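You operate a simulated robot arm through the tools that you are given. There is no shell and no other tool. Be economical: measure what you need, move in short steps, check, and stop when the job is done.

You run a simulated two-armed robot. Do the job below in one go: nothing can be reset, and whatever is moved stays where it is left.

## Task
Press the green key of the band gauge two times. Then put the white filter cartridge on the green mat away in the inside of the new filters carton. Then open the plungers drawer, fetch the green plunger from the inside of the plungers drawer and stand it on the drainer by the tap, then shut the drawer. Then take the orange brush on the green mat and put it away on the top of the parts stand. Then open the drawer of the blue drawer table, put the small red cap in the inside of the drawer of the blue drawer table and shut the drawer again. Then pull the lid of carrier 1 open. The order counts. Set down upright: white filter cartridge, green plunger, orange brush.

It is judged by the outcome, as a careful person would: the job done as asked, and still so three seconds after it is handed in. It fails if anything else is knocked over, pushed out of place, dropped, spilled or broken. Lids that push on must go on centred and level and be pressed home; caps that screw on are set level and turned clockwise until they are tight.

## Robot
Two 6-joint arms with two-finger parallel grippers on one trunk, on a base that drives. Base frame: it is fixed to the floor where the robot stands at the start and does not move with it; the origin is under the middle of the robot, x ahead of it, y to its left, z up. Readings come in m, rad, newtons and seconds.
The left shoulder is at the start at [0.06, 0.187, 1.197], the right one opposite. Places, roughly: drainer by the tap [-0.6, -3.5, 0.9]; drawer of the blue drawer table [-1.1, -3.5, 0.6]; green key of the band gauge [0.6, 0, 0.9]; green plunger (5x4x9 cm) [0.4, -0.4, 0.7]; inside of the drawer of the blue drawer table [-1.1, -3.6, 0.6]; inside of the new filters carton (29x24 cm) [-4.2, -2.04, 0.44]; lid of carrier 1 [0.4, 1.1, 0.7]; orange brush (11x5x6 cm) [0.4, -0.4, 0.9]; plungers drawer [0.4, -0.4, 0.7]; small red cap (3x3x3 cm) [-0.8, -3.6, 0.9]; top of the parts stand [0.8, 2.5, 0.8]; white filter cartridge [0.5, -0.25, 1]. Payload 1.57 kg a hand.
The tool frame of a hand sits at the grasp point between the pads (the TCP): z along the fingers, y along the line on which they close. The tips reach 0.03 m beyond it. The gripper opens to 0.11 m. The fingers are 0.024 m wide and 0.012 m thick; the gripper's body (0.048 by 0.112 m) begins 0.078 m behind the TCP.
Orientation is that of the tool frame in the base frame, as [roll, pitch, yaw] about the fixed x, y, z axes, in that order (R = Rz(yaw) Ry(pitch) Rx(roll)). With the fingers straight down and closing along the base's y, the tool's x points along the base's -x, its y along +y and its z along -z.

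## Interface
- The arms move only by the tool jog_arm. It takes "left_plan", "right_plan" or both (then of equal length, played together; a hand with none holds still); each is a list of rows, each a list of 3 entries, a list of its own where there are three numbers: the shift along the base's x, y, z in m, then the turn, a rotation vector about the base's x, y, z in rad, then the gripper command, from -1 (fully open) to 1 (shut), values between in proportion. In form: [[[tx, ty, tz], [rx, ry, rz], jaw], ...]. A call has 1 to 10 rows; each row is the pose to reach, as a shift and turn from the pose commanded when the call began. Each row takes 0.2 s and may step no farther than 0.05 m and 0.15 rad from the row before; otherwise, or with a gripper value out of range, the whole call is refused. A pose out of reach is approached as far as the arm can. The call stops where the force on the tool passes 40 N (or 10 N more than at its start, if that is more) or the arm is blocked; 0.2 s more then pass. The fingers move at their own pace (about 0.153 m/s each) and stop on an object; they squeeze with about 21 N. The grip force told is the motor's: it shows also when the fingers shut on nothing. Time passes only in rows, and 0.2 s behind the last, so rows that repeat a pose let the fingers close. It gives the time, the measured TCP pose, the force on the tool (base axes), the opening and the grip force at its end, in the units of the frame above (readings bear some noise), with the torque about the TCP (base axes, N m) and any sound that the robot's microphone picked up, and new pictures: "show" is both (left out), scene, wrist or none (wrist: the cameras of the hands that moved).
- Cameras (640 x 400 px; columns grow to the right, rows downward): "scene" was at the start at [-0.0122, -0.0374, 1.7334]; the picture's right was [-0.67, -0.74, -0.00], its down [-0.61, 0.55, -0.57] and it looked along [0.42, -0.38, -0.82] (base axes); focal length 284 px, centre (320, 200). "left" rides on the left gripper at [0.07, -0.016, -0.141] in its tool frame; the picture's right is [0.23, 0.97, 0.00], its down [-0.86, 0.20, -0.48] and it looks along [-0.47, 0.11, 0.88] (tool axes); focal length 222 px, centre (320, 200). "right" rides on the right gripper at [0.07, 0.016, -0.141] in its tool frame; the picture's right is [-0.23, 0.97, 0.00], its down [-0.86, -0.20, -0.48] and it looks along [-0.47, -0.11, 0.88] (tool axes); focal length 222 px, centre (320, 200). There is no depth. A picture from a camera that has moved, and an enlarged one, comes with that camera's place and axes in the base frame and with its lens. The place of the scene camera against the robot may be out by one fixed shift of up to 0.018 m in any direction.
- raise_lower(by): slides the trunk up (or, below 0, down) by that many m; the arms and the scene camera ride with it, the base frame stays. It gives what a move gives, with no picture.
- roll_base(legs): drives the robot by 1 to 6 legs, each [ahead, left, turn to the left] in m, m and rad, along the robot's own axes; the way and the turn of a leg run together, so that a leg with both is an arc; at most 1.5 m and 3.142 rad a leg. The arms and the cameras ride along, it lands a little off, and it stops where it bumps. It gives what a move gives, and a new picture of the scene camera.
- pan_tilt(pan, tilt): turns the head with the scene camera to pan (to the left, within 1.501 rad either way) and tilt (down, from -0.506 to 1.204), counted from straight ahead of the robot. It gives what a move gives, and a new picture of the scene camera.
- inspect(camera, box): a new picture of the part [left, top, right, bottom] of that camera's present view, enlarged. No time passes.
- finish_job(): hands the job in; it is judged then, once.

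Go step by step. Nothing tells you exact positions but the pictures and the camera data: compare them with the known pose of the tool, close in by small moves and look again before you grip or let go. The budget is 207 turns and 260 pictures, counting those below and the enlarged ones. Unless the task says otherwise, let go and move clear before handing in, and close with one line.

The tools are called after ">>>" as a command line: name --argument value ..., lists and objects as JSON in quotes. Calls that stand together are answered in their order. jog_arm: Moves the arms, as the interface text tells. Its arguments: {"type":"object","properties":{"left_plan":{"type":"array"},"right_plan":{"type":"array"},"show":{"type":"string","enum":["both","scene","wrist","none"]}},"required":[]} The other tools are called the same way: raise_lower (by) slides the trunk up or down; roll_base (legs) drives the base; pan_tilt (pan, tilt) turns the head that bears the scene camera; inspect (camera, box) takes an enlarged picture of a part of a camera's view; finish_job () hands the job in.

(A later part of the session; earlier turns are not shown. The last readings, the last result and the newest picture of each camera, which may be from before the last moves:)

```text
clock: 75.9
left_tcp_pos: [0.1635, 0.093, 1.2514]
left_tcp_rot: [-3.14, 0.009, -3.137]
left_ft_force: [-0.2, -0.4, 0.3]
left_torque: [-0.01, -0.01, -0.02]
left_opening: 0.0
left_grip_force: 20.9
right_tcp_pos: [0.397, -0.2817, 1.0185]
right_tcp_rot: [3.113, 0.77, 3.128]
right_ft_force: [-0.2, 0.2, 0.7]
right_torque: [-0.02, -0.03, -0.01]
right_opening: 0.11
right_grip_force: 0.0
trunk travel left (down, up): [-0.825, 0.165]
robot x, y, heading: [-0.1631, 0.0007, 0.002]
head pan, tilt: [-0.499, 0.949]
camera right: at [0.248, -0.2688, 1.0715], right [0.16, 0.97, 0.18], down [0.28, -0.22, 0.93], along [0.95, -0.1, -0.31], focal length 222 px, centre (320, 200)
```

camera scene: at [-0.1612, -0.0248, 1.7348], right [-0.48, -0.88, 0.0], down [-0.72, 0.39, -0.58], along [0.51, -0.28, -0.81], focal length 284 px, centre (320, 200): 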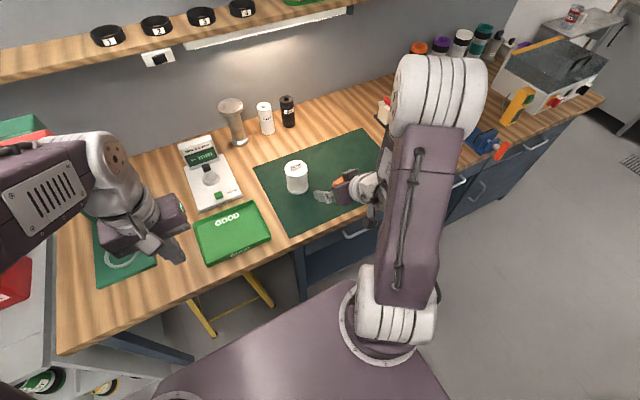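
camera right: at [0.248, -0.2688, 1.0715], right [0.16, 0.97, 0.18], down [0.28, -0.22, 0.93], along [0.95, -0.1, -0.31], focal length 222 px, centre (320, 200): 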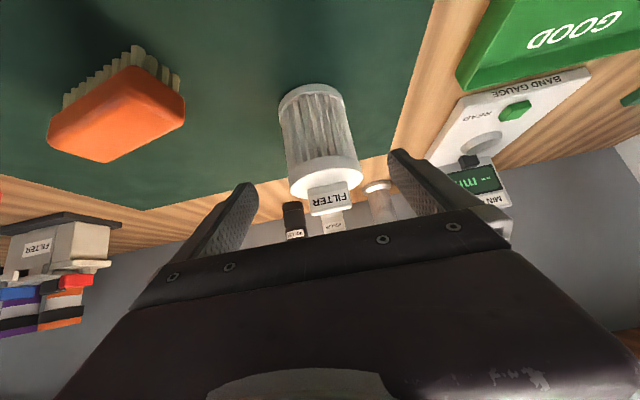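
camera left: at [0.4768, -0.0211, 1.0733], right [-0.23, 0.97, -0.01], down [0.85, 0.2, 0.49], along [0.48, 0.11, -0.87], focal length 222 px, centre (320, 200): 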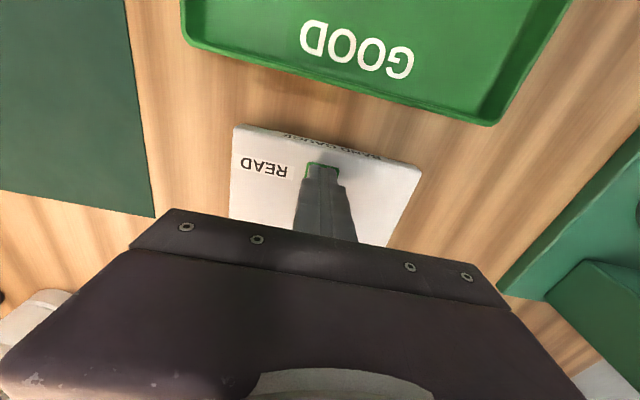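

Aligned; I complete the approach around the cap.

>>> jog_arm --right_plan '[[[0.03, 0.001, -0.028], [-0.02, 0, -0.007], -1], [[0.055, 0.001, -0.052], [-0.02, 0, -0.007], -1], [[0.073, 0.002, -0.069], [-0.02, 0, -0.007], -1]]'

```text
clock: 76.7
left_tcp_pos: [0.1641, 0.0937, 1.2518]
left_tcp_rot: [-3.139, 0.01, -3.138]
left_ft_force: [-0.4, 0.3, 0.6]
left_torque: [0.0, -0.02, 0.02]
left_opening: 0.0
left_grip_force: 21.5
right_tcp_pos: [0.4673, -0.2799, 0.9502]
right_tcp_rot: [-3.141, 0.765, 3.14]
right_ft_force: [-0.9, 0.1, 0.0]
right_torque: [-0.03, -0.01, 0.02]
right_opening: 0.1096
right_grip_force: 0.1
trunk travel left (down, up): [-0.825, 0.165]
robot x, y, heading: [-0.1638, 0.0017, 0.008]
head pan, tilt: [-0.499, 0.949]
camera scene: at [-0.1662, -0.025, 1.7349], right [-0.48, -0.88, 0.0], down [-0.72, 0.39, -0.58], along [0.51, -0.28, -0.81], focal length 284 px, centre (320, 200)
camera right: at [0.3199, -0.2654, 1.0028], right [0.16, 0.97, 0.16], down [0.28, -0.2, 0.94], along [0.94, -0.11, -0.31], focal length 222 px, centre (320, 200)
```

scene: 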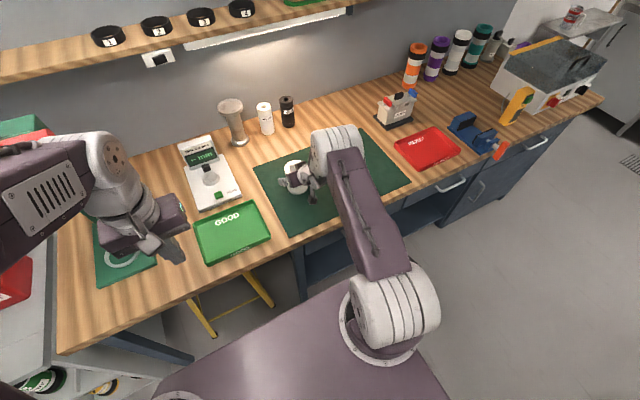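
right: 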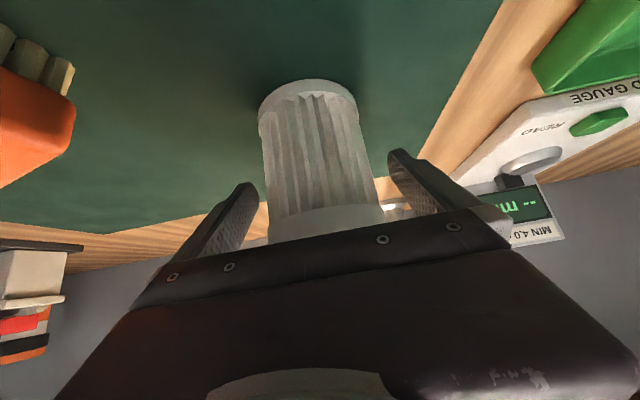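

The fingers straddle the cap; I close and lift slightly.

>>> jog_arm --right_plan '[[[0.002, 0.001, 0], [0, 0, 0], 0], [[0.002, 0.001, 0], [0, 0, 0], 1], [[0.002, 0.001, 0], [0, 0, 0], 1], [[0.002, 0.001, 0], [0, 0, 0], 1], [[0.002, 0.001, 0.03], [0, 0, 0], 1], [[0.002, 0.001, 0.07], [0, 0, 0], 1], [[0.002, 0.001, 0.11], [0, 0, 0], 1]]' --show "both"

```text
clock: 78.3
left_tcp_pos: [0.1632, 0.0938, 1.252]
left_tcp_rot: [-3.137, 0.009, -3.138]
left_ft_force: [0.4, -0.3, -0.9]
left_torque: [0.01, 0.03, 0.01]
left_opening: 0.0
left_grip_force: 20.7
right_tcp_pos: [0.4709, -0.2795, 1.0593]
right_tcp_rot: [3.14, 0.768, 3.14]
right_ft_force: [-0.6, 0.3, -1.7]
right_torque: [-0.01, -0.02, 0.01]
right_opening: 0.0795
right_grip_force: 21.1
trunk travel left (down, up): [-0.825, 0.165]
robot x, y, heading: [-0.1651, -0.0002, 0.002]
head pan, tilt: [-0.499, 0.949]
camera scene: at [-0.1667, -0.0245, 1.7348], right [-0.48, -0.88, 0.0], down [-0.72, 0.39, -0.58], along [0.51, -0.28, -0.81], focal length 284 px, centre (320, 200)
camera right: at [0.3221, -0.2633, 1.1133], right [0.16, 0.97, 0.16], down [0.28, -0.2, 0.94], along [0.94, -0.11, -0.31], focal length 222 px, centre (320, 200)
```

scene: 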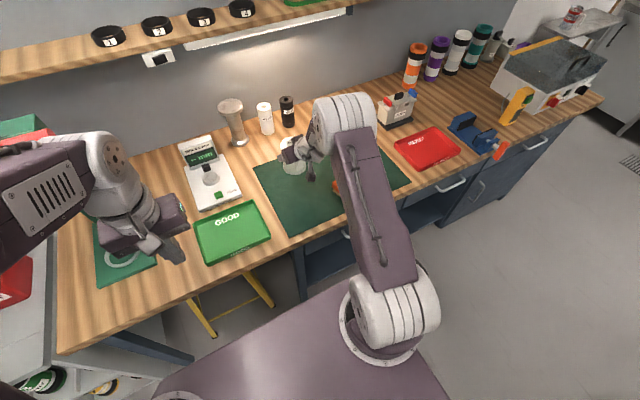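
right: 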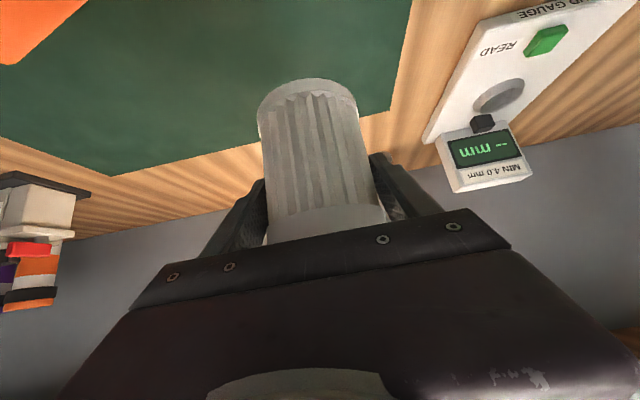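

Regripped firmly with the tilted hand. I drive round again towards the rack, with wider clearance.

>>> roll_base --legs '[[-0.39, 0, 0], [0, 0, 1.565], [1.4, 0, 0], [0, 0, 1.57], [1.3, 0, 0], [1.15, 0, 0]]'

>>> pan_tilt --pan 0.9 --tilt 0.45

```text
clock: 106.4
left_tcp_pos: [-3.2698, 1.2297, 1.2525]
left_tcp_rot: [-3.139, 0.009, 0.045]
left_ft_force: [0.1, 0.9, 0.0]
left_torque: [0.01, 0.0, -0.01]
left_opening: 0.0
left_grip_force: 21.4
right_tcp_pos: [-3.5905, 1.5881, 1.0603]
right_tcp_rot: [3.139, 0.769, 0.042]
right_ft_force: [0.3, -0.4, -2.9]
right_torque: [-0.01, -0.01, 0.01]
right_opening: 0.0793
right_grip_force: 21.1
trunk travel left (down, up): [-0.825, 0.165]
robot x, y, heading: [-2.9399, 1.3408, -3.094]
head pan, tilt: [-0.499, 0.949]
camera scene: at [-2.9542, 1.3828, 1.7348], right [0.44, 0.9, 0.0], down [0.73, -0.36, -0.58], along [-0.52, 0.26, -0.81], focal length 284 px, centre (320, 200)
```

scene: 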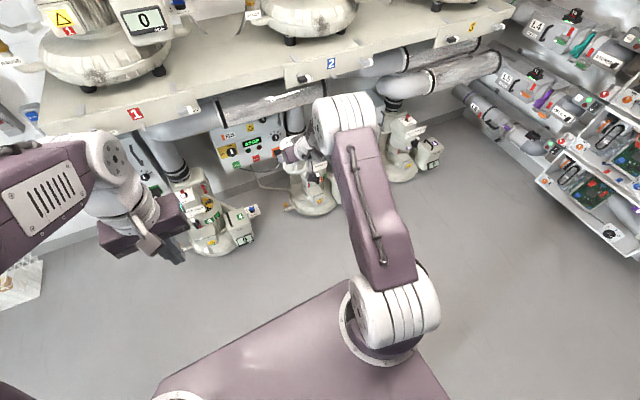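

```text
clock: 107.9
left_tcp_pos: [-3.2688, 1.2298, 1.2514]
left_tcp_rot: [-3.14, 0.01, 0.044]
left_ft_force: [-0.5, -0.5, 0.1]
left_torque: [0.01, 0.01, 0.01]
left_opening: 0.0
left_grip_force: 21.4
right_tcp_pos: [-3.5914, 1.588, 1.06]
right_tcp_rot: [3.142, 0.767, 0.04]
right_ft_force: [-0.2, 0.2, -1.1]
right_torque: [0.01, -0.05, 0.0]
right_opening: 0.0794
right_grip_force: 21.2
trunk travel left (down, up): [-0.825, 0.165]
robot x, y, heading: [-2.9448, 1.3385, -3.098]
head pan, tilt: [0.901, 0.45]
camera scene: at [-2.9435, 1.2764, 1.7768], right [-0.81, 0.59, 0.0], down [0.26, 0.35, -0.9], along [-0.53, -0.73, -0.44], focal length 284 px, centre (320, 200)
```

scene: 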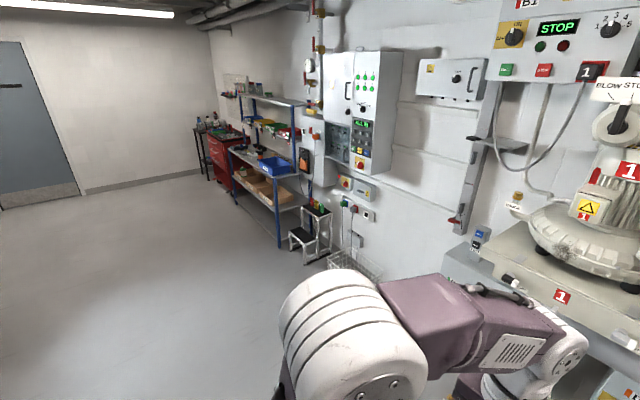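

Free floor ahead. I straighten the heading and strafe left to the rack.

>>> roll_base --legs '[[0, 0, -0.045], [0, 1.5, 0], [0, 1.5, 0], [0, 0.6, 0]]'

>>> pan_tilt --pan -0.1 --tilt 0.6

```text
clock: 125.5
left_tcp_pos: [-3.2275, -2.3055, 1.2531]
left_tcp_rot: [-3.141, 0.01, 0.017]
left_ft_force: [0.2, 0.0, -0.5]
left_torque: [0.0, 0.03, -0.05]
left_opening: 0.0001
left_grip_force: 21.1
right_tcp_pos: [-3.5393, -1.9396, 1.0594]
right_tcp_rot: [3.138, 0.766, 0.013]
right_ft_force: [-0.4, -0.2, -1.4]
right_torque: [-0.04, 0.0, 0.01]
right_opening: 0.0794
right_grip_force: 21.7
trunk travel left (down, up): [-0.825, 0.165]
robot x, y, heading: [-2.898, -2.2089, -3.121]
head pan, tilt: [0.901, 0.45]
camera scene: at [-2.9012, -2.2688, 1.7769], right [-0.79, 0.61, 0.0], down [0.26, 0.34, -0.9], along [-0.55, -0.72, -0.43], focal length 284 px, centre (320, 200)
```

scene: 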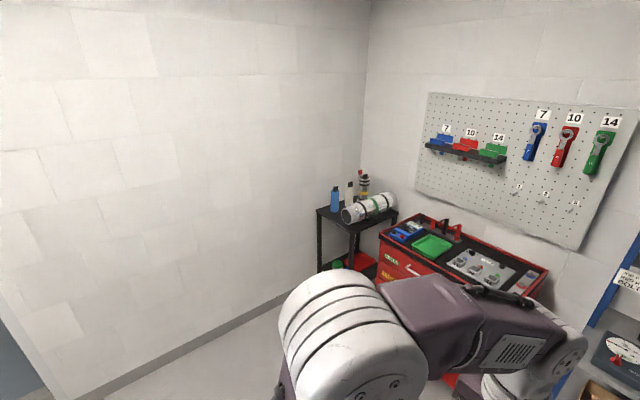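

```text
clock: 126.8
left_tcp_pos: [-3.2279, -2.3068, 1.2519]
left_tcp_rot: [-3.14, 0.008, 0.017]
left_ft_force: [-0.2, 0.2, 0.6]
left_torque: [-0.02, 0.0, 0.01]
left_opening: 0.0001
left_grip_force: 21.1
right_tcp_pos: [-3.5391, -1.9392, 1.0592]
right_tcp_rot: [3.14, 0.767, 0.012]
right_ft_force: [0.3, 1.1, -1.6]
right_torque: [0.0, 0.01, -0.05]
right_opening: 0.0793
right_grip_force: 20.5
trunk travel left (down, up): [-0.825, 0.165]
robot x, y, heading: [-2.9018, -2.2091, -3.123]
head pan, tilt: [-0.099, 0.6]
camera scene: at [-2.9335, -2.1903, 1.7632], right [0.08, 1.0, 0.0], down [0.56, -0.05, -0.82], along [-0.82, 0.07, -0.57], focal length 284 px, centre (320, 200)
```

scene: 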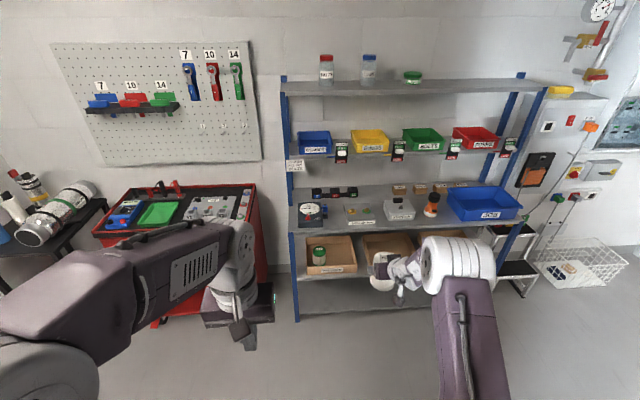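

The leftmost carton should be "new filters". I zoom in.

>>> inspect --camera "scene" --box '[270, 180, 430, 330]'

```text
2.67 times, centred on (350, 255) of scene
camera zoom: at [-2.9335, -2.1903, 1.7632], right [0.08, 1.0, 0.0], down [0.56, -0.05, -0.82], along [-0.82, 0.07, -0.57], focal length 758 px, centre (240, 53)
```

zoom: 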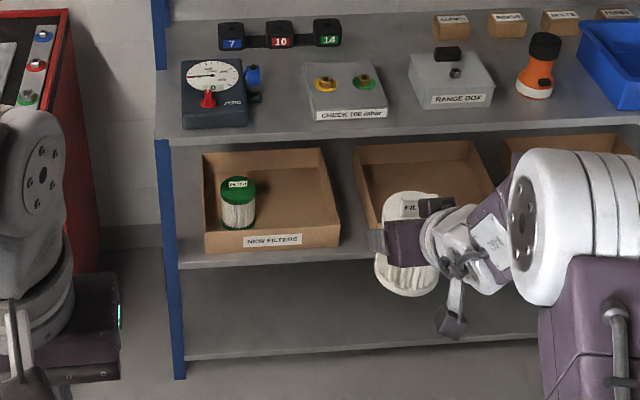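

The carton is at x≈-4.10…-4.34, y≈-2.17…-1.86, with a green-topped filter at left. To see whether my right arm clears the upper shelf, I turn the left hand's camera towards it from the side.

>>> jog_arm --left_plan '[[[0, -0.015, 0.01], [0.15, 0, 0], 1], [[0, -0.03, 0.01], [0.3, 0, 0], 1], [[0, -0.045, 0.01], [0.45, 0, 0], 1], [[0, -0.06, 0.01], [0.6, 0, 0], 1], [[0, -0.075, 0.01], [0.75, 0, 0], 1], [[0, -0.09, 0.01], [0.9, 0, 0], 1], [[0, -0.105, 0.01], [1.05, 0, 0], 1], [[0, -0.12, 0.01], [1.2, 0, 0], 1], [[0, -0.135, 0.01], [1.35, 0, 0], 1], [[0, -0.15, 0.01], [1.5, 0, 0], 1]]' --show "wrist"

```text
clock: 129.0
left_tcp_pos: [-3.228, -2.4582, 1.2612]
left_tcp_rot: [-1.636, -0.016, 0.011]
left_ft_force: [1.1, -0.2, -0.1]
left_torque: [0.02, 0.03, -0.02]
left_opening: 0.0003
left_grip_force: 21.3
right_tcp_pos: [-3.54, -1.941, 1.06]
right_tcp_rot: [3.141, 0.766, 0.016]
right_ft_force: [0.6, -0.5, -1.2]
right_torque: [0.0, -0.03, -0.01]
right_opening: 0.0796
right_grip_force: 20.8
trunk travel left (down, up): [-0.825, 0.165]
robot x, y, heading: [-2.9022, -2.208, -3.123]
head pan, tilt: [-0.099, 0.6]
camera left: at [-3.1562, -2.5984, 1.2858], right [0.24, -0.06, -0.97], down [-0.85, -0.5, -0.18], along [-0.47, 0.86, -0.17], focal length 222 px, centre (320, 200)
```

left: 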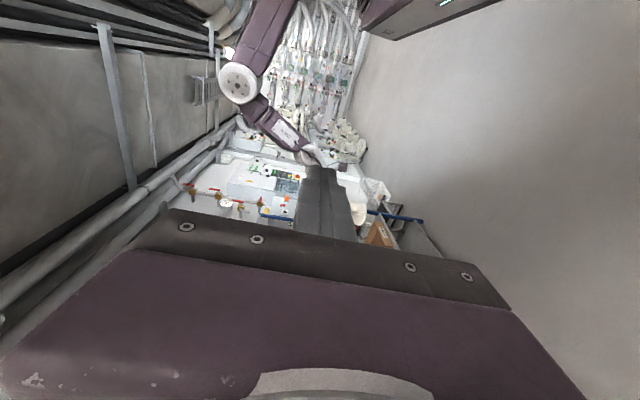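

The side view shows wrist ~0.18 m behind and ~0.17 m above the TCP, elbow well outside, so it will fit under the shelf. I align, lower the trunk and look.

>>> roll_base --legs '[[0, 0, -0.019], [0.15, 0.025, 0]]'

>>> raise_lower --by -0.44

>>> inspect --camera "right" --box '[0, 0, 640, 400]'

>>> inspect --camera "scene" --box '[160, 0, 600, 275]'

```text
clock: 130.8
left_tcp_pos: [-3.3793, -2.4762, 1.2616]
left_tcp_rot: [-1.64, -0.015, -0.007]
left_ft_force: [0.4, 0.2, 0.6]
left_torque: [-0.04, 0.02, -0.03]
left_opening: 0.0001
left_grip_force: 20.8
right_tcp_pos: [-3.6821, -1.9531, 1.0619]
right_tcp_rot: [3.137, 0.769, -0.007]
right_ft_force: [0.3, 0.5, -2.4]
right_torque: [-0.02, -0.03, -0.02]
right_opening: 0.0793
right_grip_force: 21.5
trunk travel left (down, up): [-0.825, 0.165]
robot x, y, heading: [-3.0475, -2.2371, 3.14]
head pan, tilt: [-0.099, 0.6]
camera scene: at [-3.0802, -2.2139, 1.7633], right [0.1, 0.99, 0.0], down [0.56, -0.06, -0.83], along [-0.82, 0.08, -0.56], focal length 284 px, centre (320, 200)
```

scene: 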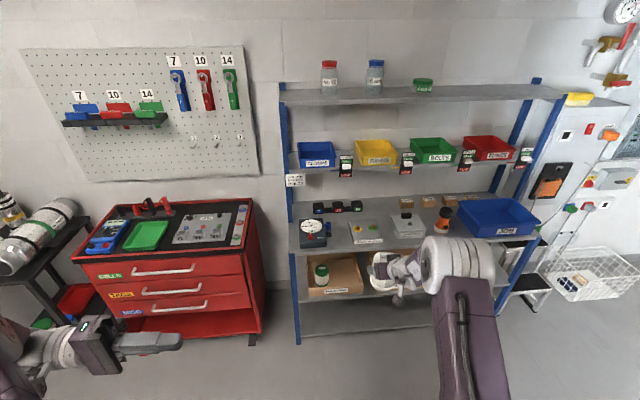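

```text
refused: -0.44 is not a number from -0.4 to 0.4
```

```text
1.00 times, centred on (320, 200) of right
camera zoom: at [-3.5347, -1.9708, 1.1138], right [-0.17, -0.97, 0.16], down [-0.28, 0.2, 0.94], along [-0.94, 0.11, -0.31], focal length 222 px, centre (320, 200)
```

zoom: 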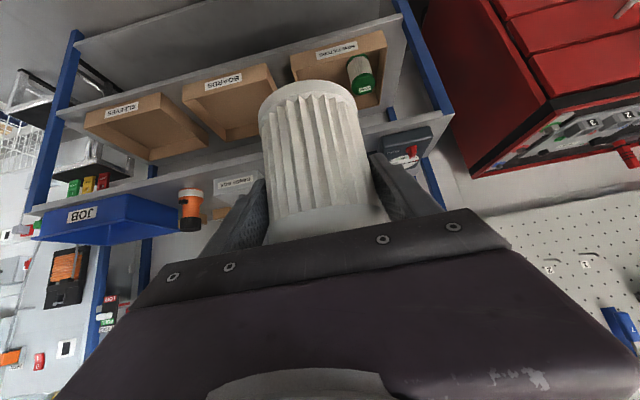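

```text
1.45 times, centred on (380, 138) of scene
camera zoom: at [-3.0802, -2.2139, 1.7633], right [0.1, 0.99, 0.0], down [0.56, -0.06, -0.83], along [-0.82, 0.08, -0.56], focal length 413 px, centre (233, 291)
```

zoom: 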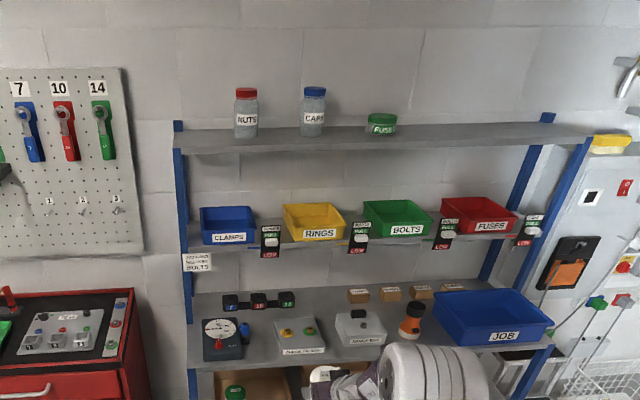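

Carton confirmed at y −2.18…−1.865; my hand is at y −1.953, right of the green filter. I lower the trunk and drive in.

>>> raise_lower --by -0.4

>>> raise_lower --by -0.06

>>> roll_base --legs '[[0.3, 0, 0]]'

>>> inspect --camera "right" --box '[0, 0, 640, 400]'

>>> inspect --camera "left" --box '[160, 0, 480, 200]'

```text
clock: 134.6
left_tcp_pos: [-3.3824, -2.4757, 0.8606]
left_tcp_rot: [-1.639, -0.018, -0.009]
left_ft_force: [0.9, -0.6, 0.0]
left_torque: [0.0, 0.01, 0.0]
left_opening: 0.0003
left_grip_force: 21.4
right_tcp_pos: [-3.685, -1.9529, 0.6604]
right_tcp_rot: [3.141, 0.767, -0.006]
right_ft_force: [-0.5, -0.2, -2.4]
right_torque: [0.02, 0.01, -0.01]
right_opening: 0.0793
right_grip_force: 21.2
trunk travel left (down, up): [-0.425, 0.565]
robot x, y, heading: [-3.0493, -2.2341, 3.137]
head pan, tilt: [-0.099, 0.6]
```

```text
clock: 135.6
left_tcp_pos: [-3.3814, -2.4758, 0.8011]
left_tcp_rot: [-1.638, -0.017, -0.008]
left_ft_force: [-0.5, -0.4, 0.5]
left_torque: [0.03, 0.0, 0.02]
left_opening: 0.0
left_grip_force: 21.4
right_tcp_pos: [-3.6844, -1.953, 0.6]
right_tcp_rot: [3.141, 0.767, -0.006]
right_ft_force: [0.2, 0.4, -1.7]
right_torque: [0.03, -0.01, -0.02]
right_opening: 0.0795
right_grip_force: 21.0
trunk travel left (down, up): [-0.365, 0.625]
robot x, y, heading: [-3.0516, -2.2337, 3.142]
head pan, tilt: [-0.099, 0.6]
```

```text
clock: 137.6
left_tcp_pos: [-3.6816, -2.4756, 0.8011]
left_tcp_rot: [-1.639, -0.018, -0.005]
left_ft_force: [0.0, -0.4, -0.1]
left_torque: [0.02, 0.01, -0.03]
left_opening: 0.0
left_grip_force: 20.6
right_tcp_pos: [-3.9861, -1.9524, 0.5988]
right_tcp_rot: [3.138, 0.763, -0.006]
right_ft_force: [-0.5, -0.3, -1.7]
right_torque: [0.0, -0.04, -0.02]
right_opening: 0.0794
right_grip_force: 20.4
trunk travel left (down, up): [-0.365, 0.625]
robot x, y, heading: [-3.3451, -2.2352, 3.138]
head pan, tilt: [-0.099, 0.6]
camera scene: at [-3.3855, -2.2145, 1.3032], right [0.1, 0.99, 0.0], down [0.56, -0.06, -0.82], along [-0.82, 0.08, -0.57], focal length 284 px, centre (320, 200)
```

scene: 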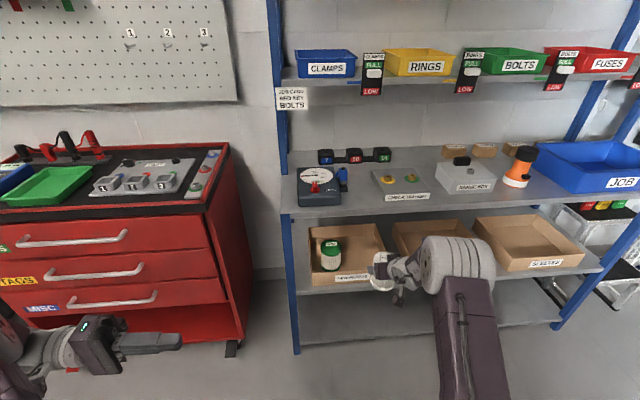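

```text
1.00 times, centred on (320, 200) of right
camera zoom: at [-3.8382, -1.9716, 0.6523], right [-0.17, -0.97, 0.16], down [-0.28, 0.2, 0.94], along [-0.94, 0.11, -0.31], focal length 222 px, centre (320, 200)
```

zoom: 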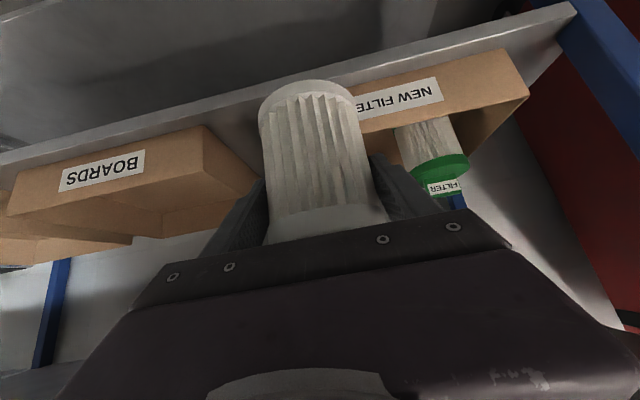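

```text
2.00 times, centred on (320, 100) of left
camera zoom: at [-3.6144, -2.6168, 0.8264], right [0.24, -0.07, -0.97], down [-0.86, -0.48, -0.18], along [-0.46, 0.87, -0.18], focal length 444 px, centre (320, 400)
```

zoom: 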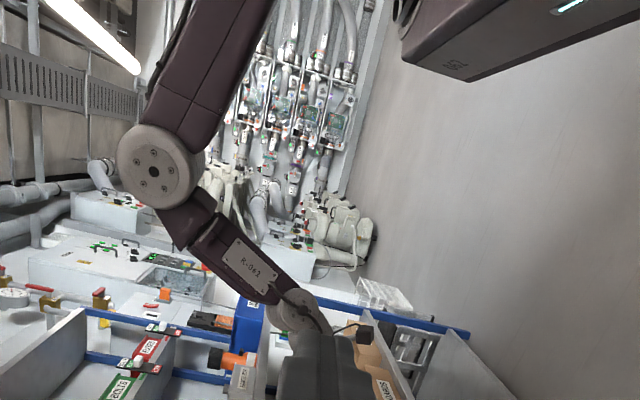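

The wall top is about z 0.48–0.49 and my cartridge base is ~0.52, so I drive on 0.10 m and check.

>>> roll_base --legs '[[0.1, 0, 0]]'

>>> inspect --camera "right" --box '[0, 0, 640, 400]'

>>> inspect --camera "left" --box '[200, 50, 440, 200]'

```text
clock: 138.8
left_tcp_pos: [-3.7847, -2.4758, 0.801]
left_tcp_rot: [-1.639, -0.019, -0.01]
left_ft_force: [0.0, 0.0, 0.4]
left_torque: [0.01, 0.0, -0.02]
left_opening: 0.0
left_grip_force: 20.5
right_tcp_pos: [-4.0856, -1.9527, 0.5979]
right_tcp_rot: [3.138, 0.765, -0.005]
right_ft_force: [1.1, -0.1, -2.2]
right_torque: [0.01, 0.02, -0.02]
right_opening: 0.0791
right_grip_force: 20.8
trunk travel left (down, up): [-0.365, 0.625]
robot x, y, heading: [-3.4494, -2.2364, 3.14]
head pan, tilt: [-0.099, 0.6]
camera scene: at [-3.4859, -2.2143, 1.3032], right [0.1, 0.99, 0.0], down [0.56, -0.06, -0.82], along [-0.82, 0.08, -0.57], focal length 284 px, centre (320, 200)
```

scene: 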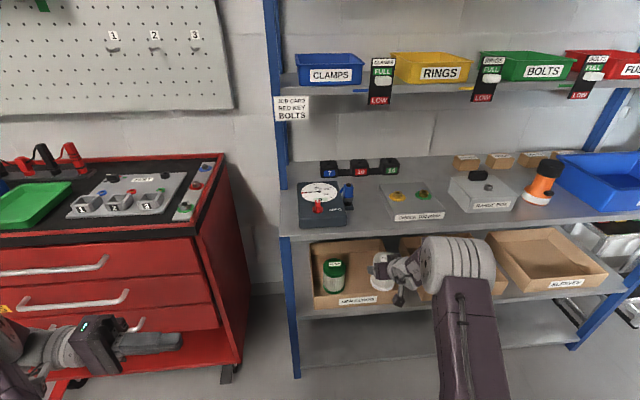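

```text
1.00 times, centred on (320, 200) of right
camera zoom: at [-3.9378, -1.9705, 0.652], right [-0.17, -0.97, 0.16], down [-0.28, 0.2, 0.94], along [-0.94, 0.11, -0.31], focal length 222 px, centre (320, 200)
```

zoom: 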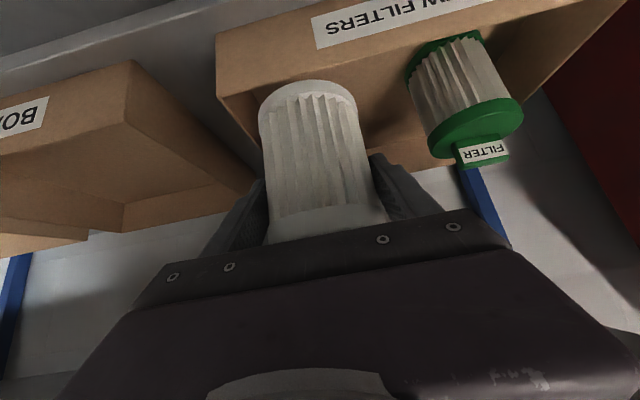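

```text
2.67 times, centred on (320, 125) of left
camera zoom: at [-3.7154, -2.6162, 0.8263], right [0.24, -0.07, -0.97], down [-0.86, -0.48, -0.18], along [-0.45, 0.87, -0.18], focal length 592 px, centre (320, 400)
```

zoom: 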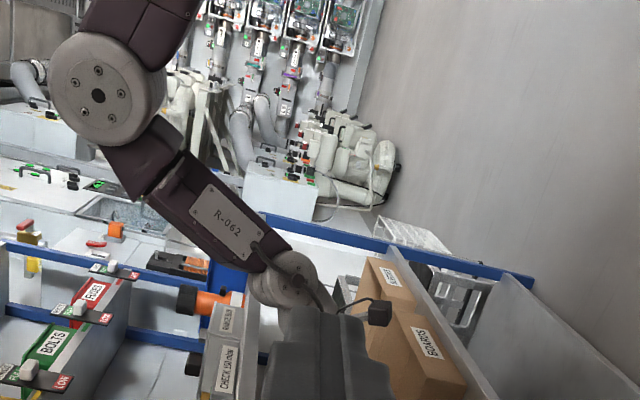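

Well positioned. I move in over the wall, then down into the carton.

>>> jog_arm --right_plan '[[[-0.03, 0, 0], [0, 0, 0], 1], [[-0.062, 0, 0], [0, 0, 0], 1], [[-0.072, 0, -0.03], [0, 0, 0], 1], [[-0.078, 0, -0.06], [0, 0, 0], 1], [[-0.08, 0, -0.08], [0, 0, 0], 1]]' --show "both"

>>> inspect --camera "left" --box '[200, 50, 440, 200]'

```text
clock: 140.0
left_tcp_pos: [-3.7832, -2.4756, 0.8005]
left_tcp_rot: [-1.639, -0.017, -0.008]
left_ft_force: [0.2, -0.1, 0.4]
left_torque: [0.0, 0.01, 0.01]
left_opening: 0.0001
left_grip_force: 21.2
right_tcp_pos: [-4.166, -1.9516, 0.5188]
right_tcp_rot: [3.139, 0.766, -0.007]
right_ft_force: [0.5, 0.2, -2.6]
right_torque: [-0.02, -0.04, 0.01]
right_opening: 0.0793
right_grip_force: 21.3
trunk travel left (down, up): [-0.365, 0.625]
robot x, y, heading: [-3.4512, -2.2341, 3.143]
head pan, tilt: [-0.099, 0.6]
camera scene: at [-3.4848, -2.2142, 1.3032], right [0.1, 0.99, 0.0], down [0.56, -0.06, -0.82], along [-0.82, 0.08, -0.57], focal length 284 px, centre (320, 200)
camera right: at [-4.0175, -1.97, 0.5731], right [-0.17, -0.97, 0.16], down [-0.28, 0.2, 0.94], along [-0.94, 0.11, -0.31], focal length 222 px, centre (320, 200)
```

scene: 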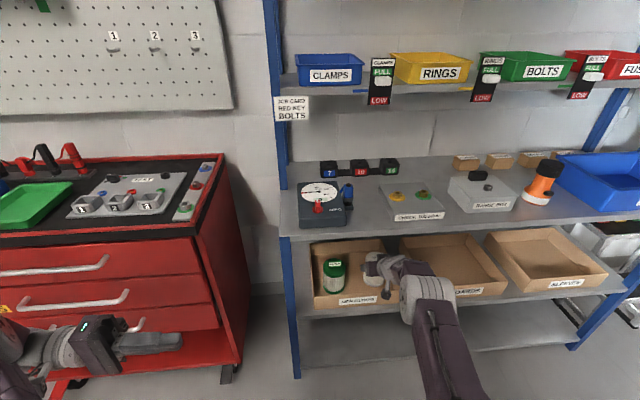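
right: 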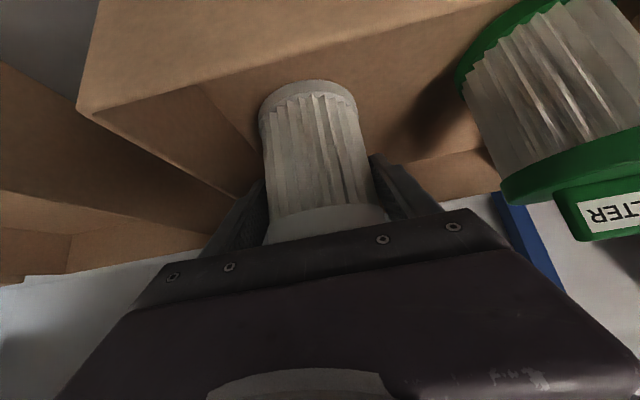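

```text
2.67 times, centred on (320, 125) of left
camera zoom: at [-3.7147, -2.6161, 0.8266], right [0.24, -0.07, -0.97], down [-0.86, -0.48, -0.18], along [-0.45, 0.87, -0.18], focal length 592 px, centre (320, 400)
```

zoom: 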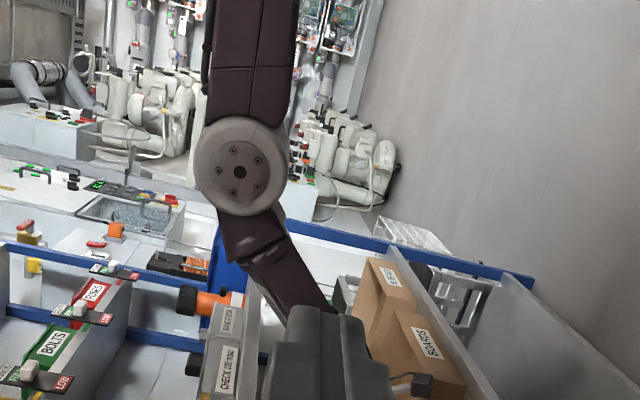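

It's inside the carton with clear space around. I lower slowly to the floor.

>>> jog_arm --right_plan '[[[0, 0, -0.008], [0, 0, 0], 1], [[0, 0, -0.014], [0, 0, 0], 1], [[0, 0, -0.018], [0, 0, 0], 1]]' --show "wrist"

```text
clock: 140.8
left_tcp_pos: [-3.7806, -2.4761, 0.8016]
left_tcp_rot: [-1.639, -0.014, -0.01]
left_ft_force: [0.7, -0.5, 0.1]
left_torque: [0.04, 0.0, 0.02]
left_opening: 0.0001
left_grip_force: 21.6
right_tcp_pos: [-4.1654, -1.9518, 0.5057]
right_tcp_rot: [-3.141, 0.771, -0.004]
right_ft_force: [-4.1, 0.9, 18.0]
right_torque: [-0.33, 0.15, -0.01]
right_opening: 0.0796
right_grip_force: 21.3
trunk travel left (down, up): [-0.365, 0.625]
robot x, y, heading: [-3.4516, -2.233, 3.142]
head pan, tilt: [-0.099, 0.6]
camera right: at [-4.0165, -1.9707, 0.5577], right [-0.17, -0.97, 0.16], down [-0.28, 0.2, 0.94], along [-0.95, 0.11, -0.3], focal length 222 px, centre (320, 200)
```

right: 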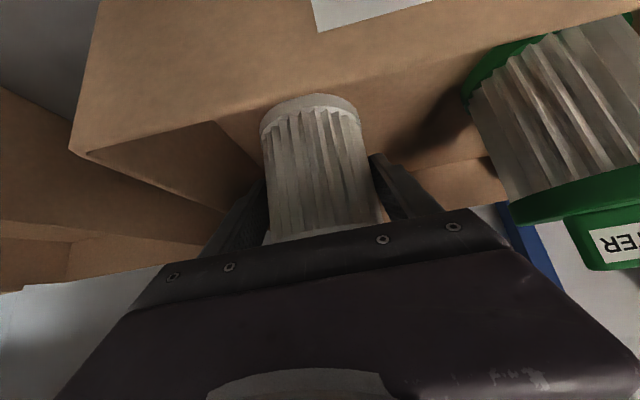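

Contact is felt, a bit earlier than expected. I look closer before letting go.

>>> inspect --camera "right" --box '[180, 50, 460, 225]'

>>> inspect --camera "scene" --box '[290, 220, 450, 320]'

```text
2.29 times, centred on (320, 138) of right
camera zoom: at [-4.0165, -1.9707, 0.5577], right [-0.17, -0.97, 0.16], down [-0.28, 0.2, 0.94], along [-0.95, 0.11, -0.3], focal length 508 px, centre (320, 343)
```

zoom: 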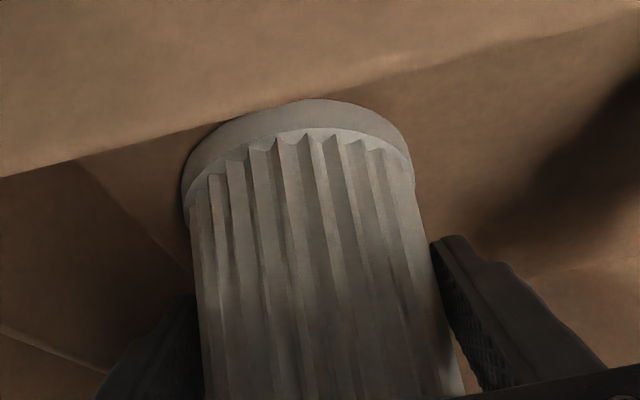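

```text
4.00 times, centred on (370, 270) of scene
camera zoom: at [-3.4814, -2.2156, 1.3034], right [0.1, 0.99, 0.0], down [0.56, -0.06, -0.83], along [-0.82, 0.08, -0.56], focal length 1137 px, centre (120, -80)
```

zoom: 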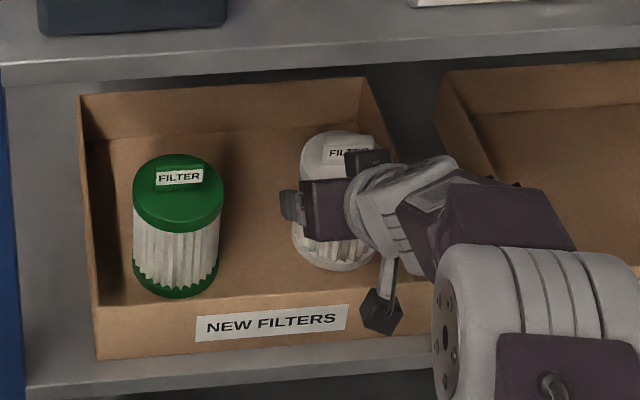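

It stands inside the carton, clear of the green filter. I open and withdraw along the tool's axis.

>>> jog_arm --right_plan '[[[0, 0, 0.001], [0, 0, 0], -0.6], [[0, 0, 0.001], [0, 0, 0], -1], [[0, 0, 0.001], [0, 0, 0], -1], [[0.02, 0, 0.02], [0, 0, 0], -1], [[0.05, 0, 0.05], [0, 0, 0], -1], [[0.08, 0, 0.08], [0, 0, 0], -1], [[0.11, 0, 0.11], [0, 0, 0], -1]]' --show "both"

```text
clock: 142.4
left_tcp_pos: [-3.7827, -2.4761, 0.8017]
left_tcp_rot: [-1.638, -0.016, -0.009]
left_ft_force: [0.6, -0.1, -0.1]
left_torque: [-0.04, 0.02, 0.05]
left_opening: 0.0
left_grip_force: 20.8
right_tcp_pos: [-4.0535, -1.9529, 0.612]
right_tcp_rot: [3.141, 0.768, -0.007]
right_ft_force: [0.7, 0.4, -0.6]
right_torque: [-0.01, -0.02, -0.02]
right_opening: 0.1099
right_grip_force: 0.0
trunk travel left (down, up): [-0.365, 0.625]
robot x, y, heading: [-3.4497, -2.2355, 3.136]
head pan, tilt: [-0.099, 0.6]
camera scene: at [-3.4832, -2.2146, 1.3032], right [0.1, 0.99, 0.0], down [0.56, -0.06, -0.83], along [-0.82, 0.08, -0.56], focal length 284 px, centre (320, 200)
camera right: at [-3.905, -1.9704, 0.6655], right [-0.17, -0.97, 0.16], down [-0.28, 0.2, 0.94], along [-0.94, 0.11, -0.31], focal length 222 px, centre (320, 200)
```

scene: 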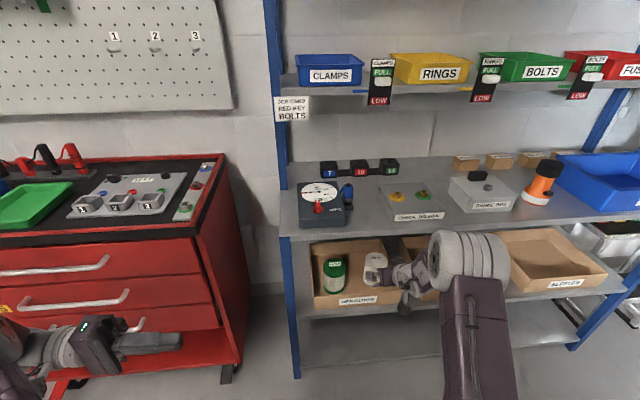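
right: 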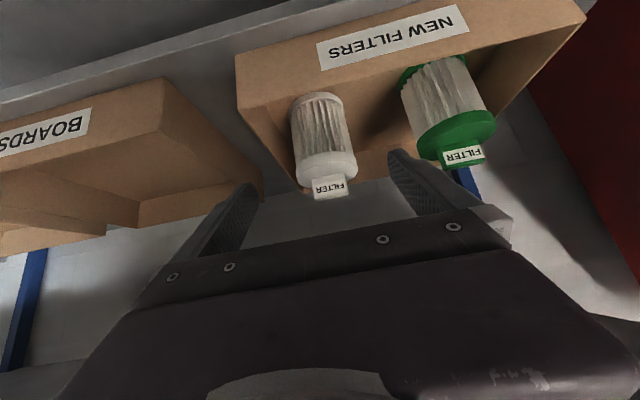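

The cartridge stands upright in the carton. I back out and raise the trunk, then travel back to the bench.

>>> roll_base --legs '[[-0.5, 0, 0], [0, -1.5, 0], [0, -1.5, 0], [0, -0.6, 0], [-1.3, 0, 0], [-1.1, 0, 0]]'

>>> raise_lower --by 0.4

>>> jog_arm --left_plan '[[[0, 0.015, -0.01], [-0.15, 0, 0], 1], [[0, 0.03, -0.01], [-0.3, 0, 0], 1], [[0, 0.045, -0.01], [-0.45, 0, 0], 1], [[0, 0.06, -0.01], [-0.6, 0, 0], 1], [[0, 0.075, -0.01], [-0.75, 0, 0], 1], [[0, 0.09, -0.01], [-0.9, 0, 0], 1], [[0, 0.105, -0.01], [-1.05, 0, 0], 1], [[0, 0.12, -0.01], [-1.2, 0, 0], 1], [[0, 0.135, -0.01], [-1.35, 0, 0], 1], [[0, 0.15, -0.01], [-1.5, 0, 0], 1]]' --right_plan '[[[0, 0, 0.04], [0, 0, 0], 0], [[0, 0, 0.08], [0, 0, 0], 0], [[0, 0, 0.12], [0, -0.15, 0], 0], [[0.02, 0, 0.15], [0, -0.3, 0], 0], [[0.05, 0, 0.18], [0, -0.45, 0], 0], [[0.09, 0, 0.2], [0, -0.6, 0], 0], [[0.13, 0, 0.2], [0, -0.7, 0], 0], [[0.17, 0, 0.2], [0, -0.77, 0], 0], [[0.21, 0, 0.2], [0, -0.77, 0], 0], [[0.23, 0, 0.2], [0, -0.77, 0], 0]]' --show "none"

```text
clock: 173.9
left_tcp_pos: [-0.8589, 1.1094, 0.8006]
left_tcp_rot: [-1.638, -0.014, -0.037]
left_ft_force: [1.3, 0.7, 0.3]
left_torque: [-0.03, 0.0, -0.02]
left_opening: 0.0
left_grip_force: 20.9
right_tcp_pos: [-1.1154, 1.6414, 0.6122]
right_tcp_rot: [3.139, 0.766, -0.037]
right_ft_force: [1.3, 0.8, 0.7]
right_torque: [0.01, 0.01, -0.03]
right_opening: 0.11
right_grip_force: 0.0
trunk travel left (down, up): [-0.365, 0.625]
robot x, y, heading: [-0.5252, 1.3427, 3.105]
head pan, tilt: [-0.099, 0.6]
camera scene: at [-0.5537, 1.3625, 1.3032], right [0.13, 0.99, 0.0], down [0.56, -0.07, -0.83], along [-0.82, 0.11, -0.56], focal length 284 px, centre (320, 200)
```

scene: 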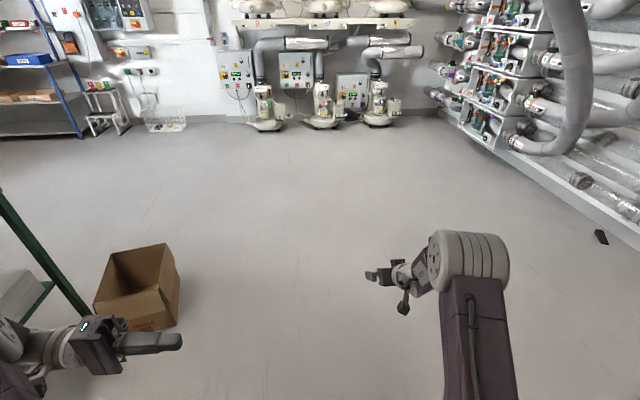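

```text
clock: 177.8
left_tcp_pos: [-0.8594, 1.11, 1.201]
left_tcp_rot: [-1.638, -0.017, -0.039]
left_ft_force: [-0.5, 0.4, -0.1]
left_torque: [0.01, -0.01, 0.01]
left_opening: 0.0
left_grip_force: 20.7
right_tcp_pos: [-1.1151, 1.6409, 1.0123]
right_tcp_rot: [3.14, 0.765, -0.036]
right_ft_force: [-0.1, 0.1, 0.0]
right_torque: [0.01, -0.01, -0.03]
right_opening: 0.1098
right_grip_force: 0.2
trunk travel left (down, up): [-0.765, 0.225]
robot x, y, heading: [-0.5212, 1.3401, 3.107]
head pan, tilt: [-0.099, 0.6]
```

```text
clock: 180.0
left_tcp_pos: [-0.8598, 1.2617, 1.1899]
left_tcp_rot: [3.14, -0.037, 0.015]
left_ft_force: [-0.1, -0.2, 0.1]
left_torque: [0.0, 0.02, 0.03]
left_opening: 0.0003
left_grip_force: 21.5
right_tcp_pos: [-0.8838, 1.6409, 1.2117]
right_tcp_rot: [-3.119, -0.004, -0.025]
right_ft_force: [0.2, 0.1, -0.1]
right_torque: [-0.02, -0.01, -0.01]
right_opening: 0.0551
right_grip_force: 0.0
right hand out of reach, approached as far as the arm can: row 3
trunk travel left (down, up): [-0.765, 0.225]
robot x, y, heading: [-0.5212, 1.3384, 3.107]
head pan, tilt: [-0.099, 0.6]
```

Now turn to face the bench and strafe to in front of the plungers drawer.

>>> roll_base --legs '[[0, 0, -3.107], [0, -1.45, 0], [0.1, 0, 0]]'

>>> pan_tilt --pan -0.25 --tilt 0.85

```text
clock: 195.3
left_tcp_pos: [-0.1427, -0.0329, 1.1914]
left_tcp_rot: [-3.14, -0.039, -3.119]
left_ft_force: [0.3, -0.1, 0.4]
left_torque: [-0.02, 0.01, -0.02]
left_opening: 0.0
left_grip_force: 20.6
right_tcp_pos: [-0.1142, -0.4134, 1.213]
right_tcp_rot: [-3.118, -0.002, 3.124]
right_ft_force: [-0.4, 0.4, 0.0]
right_torque: [-0.02, -0.01, -0.02]
right_opening: 0.0552
right_grip_force: 0.0
trunk travel left (down, up): [-0.765, 0.225]
robot x, y, heading: [-0.479, -0.1143, -0.02]
head pan, tilt: [-0.099, 0.6]
camera scene: at [-0.4593, -0.1166, 1.7033], right [-0.12, -0.99, 0.0], down [-0.56, 0.07, -0.83], along [0.82, -0.1, -0.56], focal length 284 px, centre (320, 200)
```

scene: 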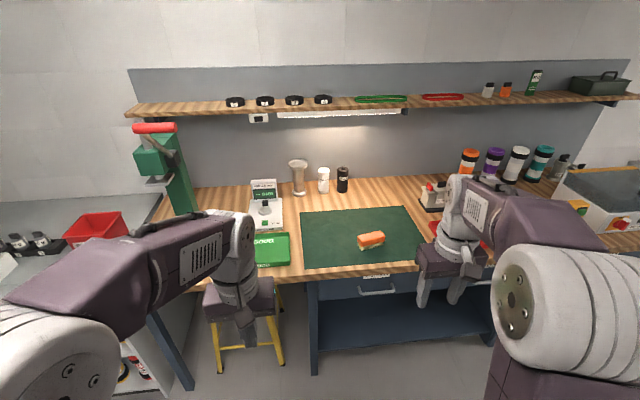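

```text
clock: 196.1
left_tcp_pos: [-0.1374, -0.0325, 1.191]
left_tcp_rot: [-3.141, -0.043, -3.12]
left_ft_force: [0.3, 0.3, -1.0]
left_torque: [-0.02, 0.04, 0.01]
left_opening: 0.0001
left_grip_force: 21.0
right_tcp_pos: [-0.1107, -0.4132, 1.2126]
right_tcp_rot: [-3.119, -0.006, 3.123]
right_ft_force: [-0.5, 0.9, -0.2]
right_torque: [0.0, 0.0, -0.03]
right_opening: 0.0551
right_grip_force: 0.1
trunk travel left (down, up): [-0.765, 0.225]
robot x, y, heading: [-0.4808, -0.118, -0.024]
head pan, tilt: [-0.25, 0.85]
camera scene: at [-0.4667, -0.1268, 1.6823], right [-0.27, -0.96, 0.0], down [-0.72, 0.2, -0.66], along [0.64, -0.18, -0.75], focal length 284 px, centre (320, 200)
```

scene: 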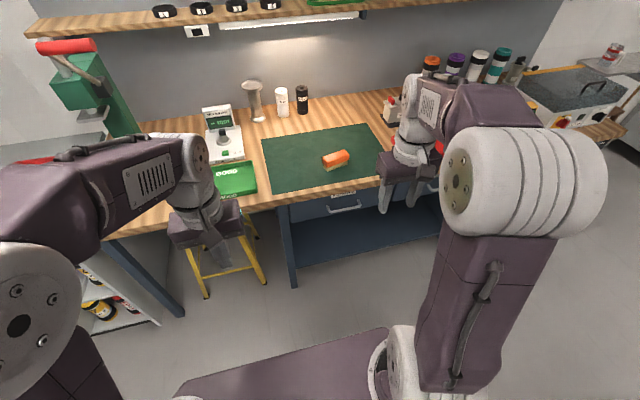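

>>> inspect --camera "scene" --box '[260, 150, 440, 270]'

>>> inspect --camera "right" --box '[0, 0, 640, 400]'

```text
3.33 times, centred on (350, 210) of scene
camera zoom: at [-0.4667, -0.1268, 1.6823], right [-0.27, -0.96, 0.0], down [-0.72, 0.2, -0.66], along [0.64, -0.18, -0.75], focal length 947 px, centre (220, 167)
```

zoom: 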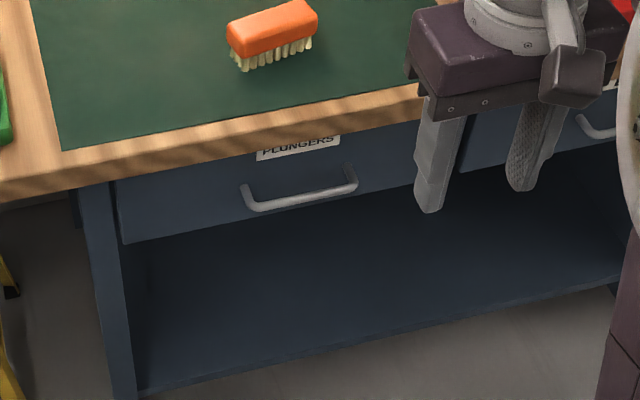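

```text
1.00 times, centred on (320, 200) of right
camera zoom: at [-0.1794, -0.3936, 1.3527], right [0.24, 0.97, -0.02], down [0.85, -0.2, 0.48], along [0.46, -0.14, -0.88], focal length 222 px, centre (320, 200)
```

zoom: 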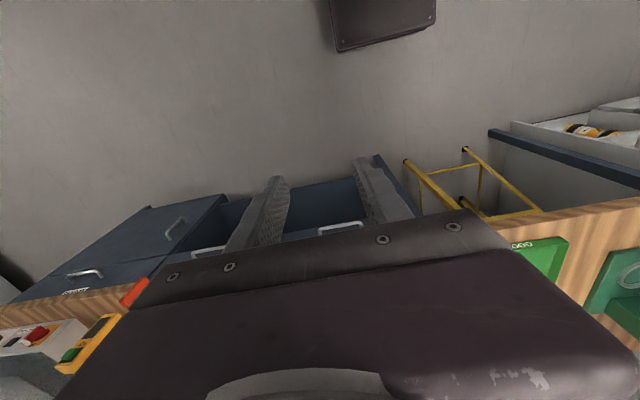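

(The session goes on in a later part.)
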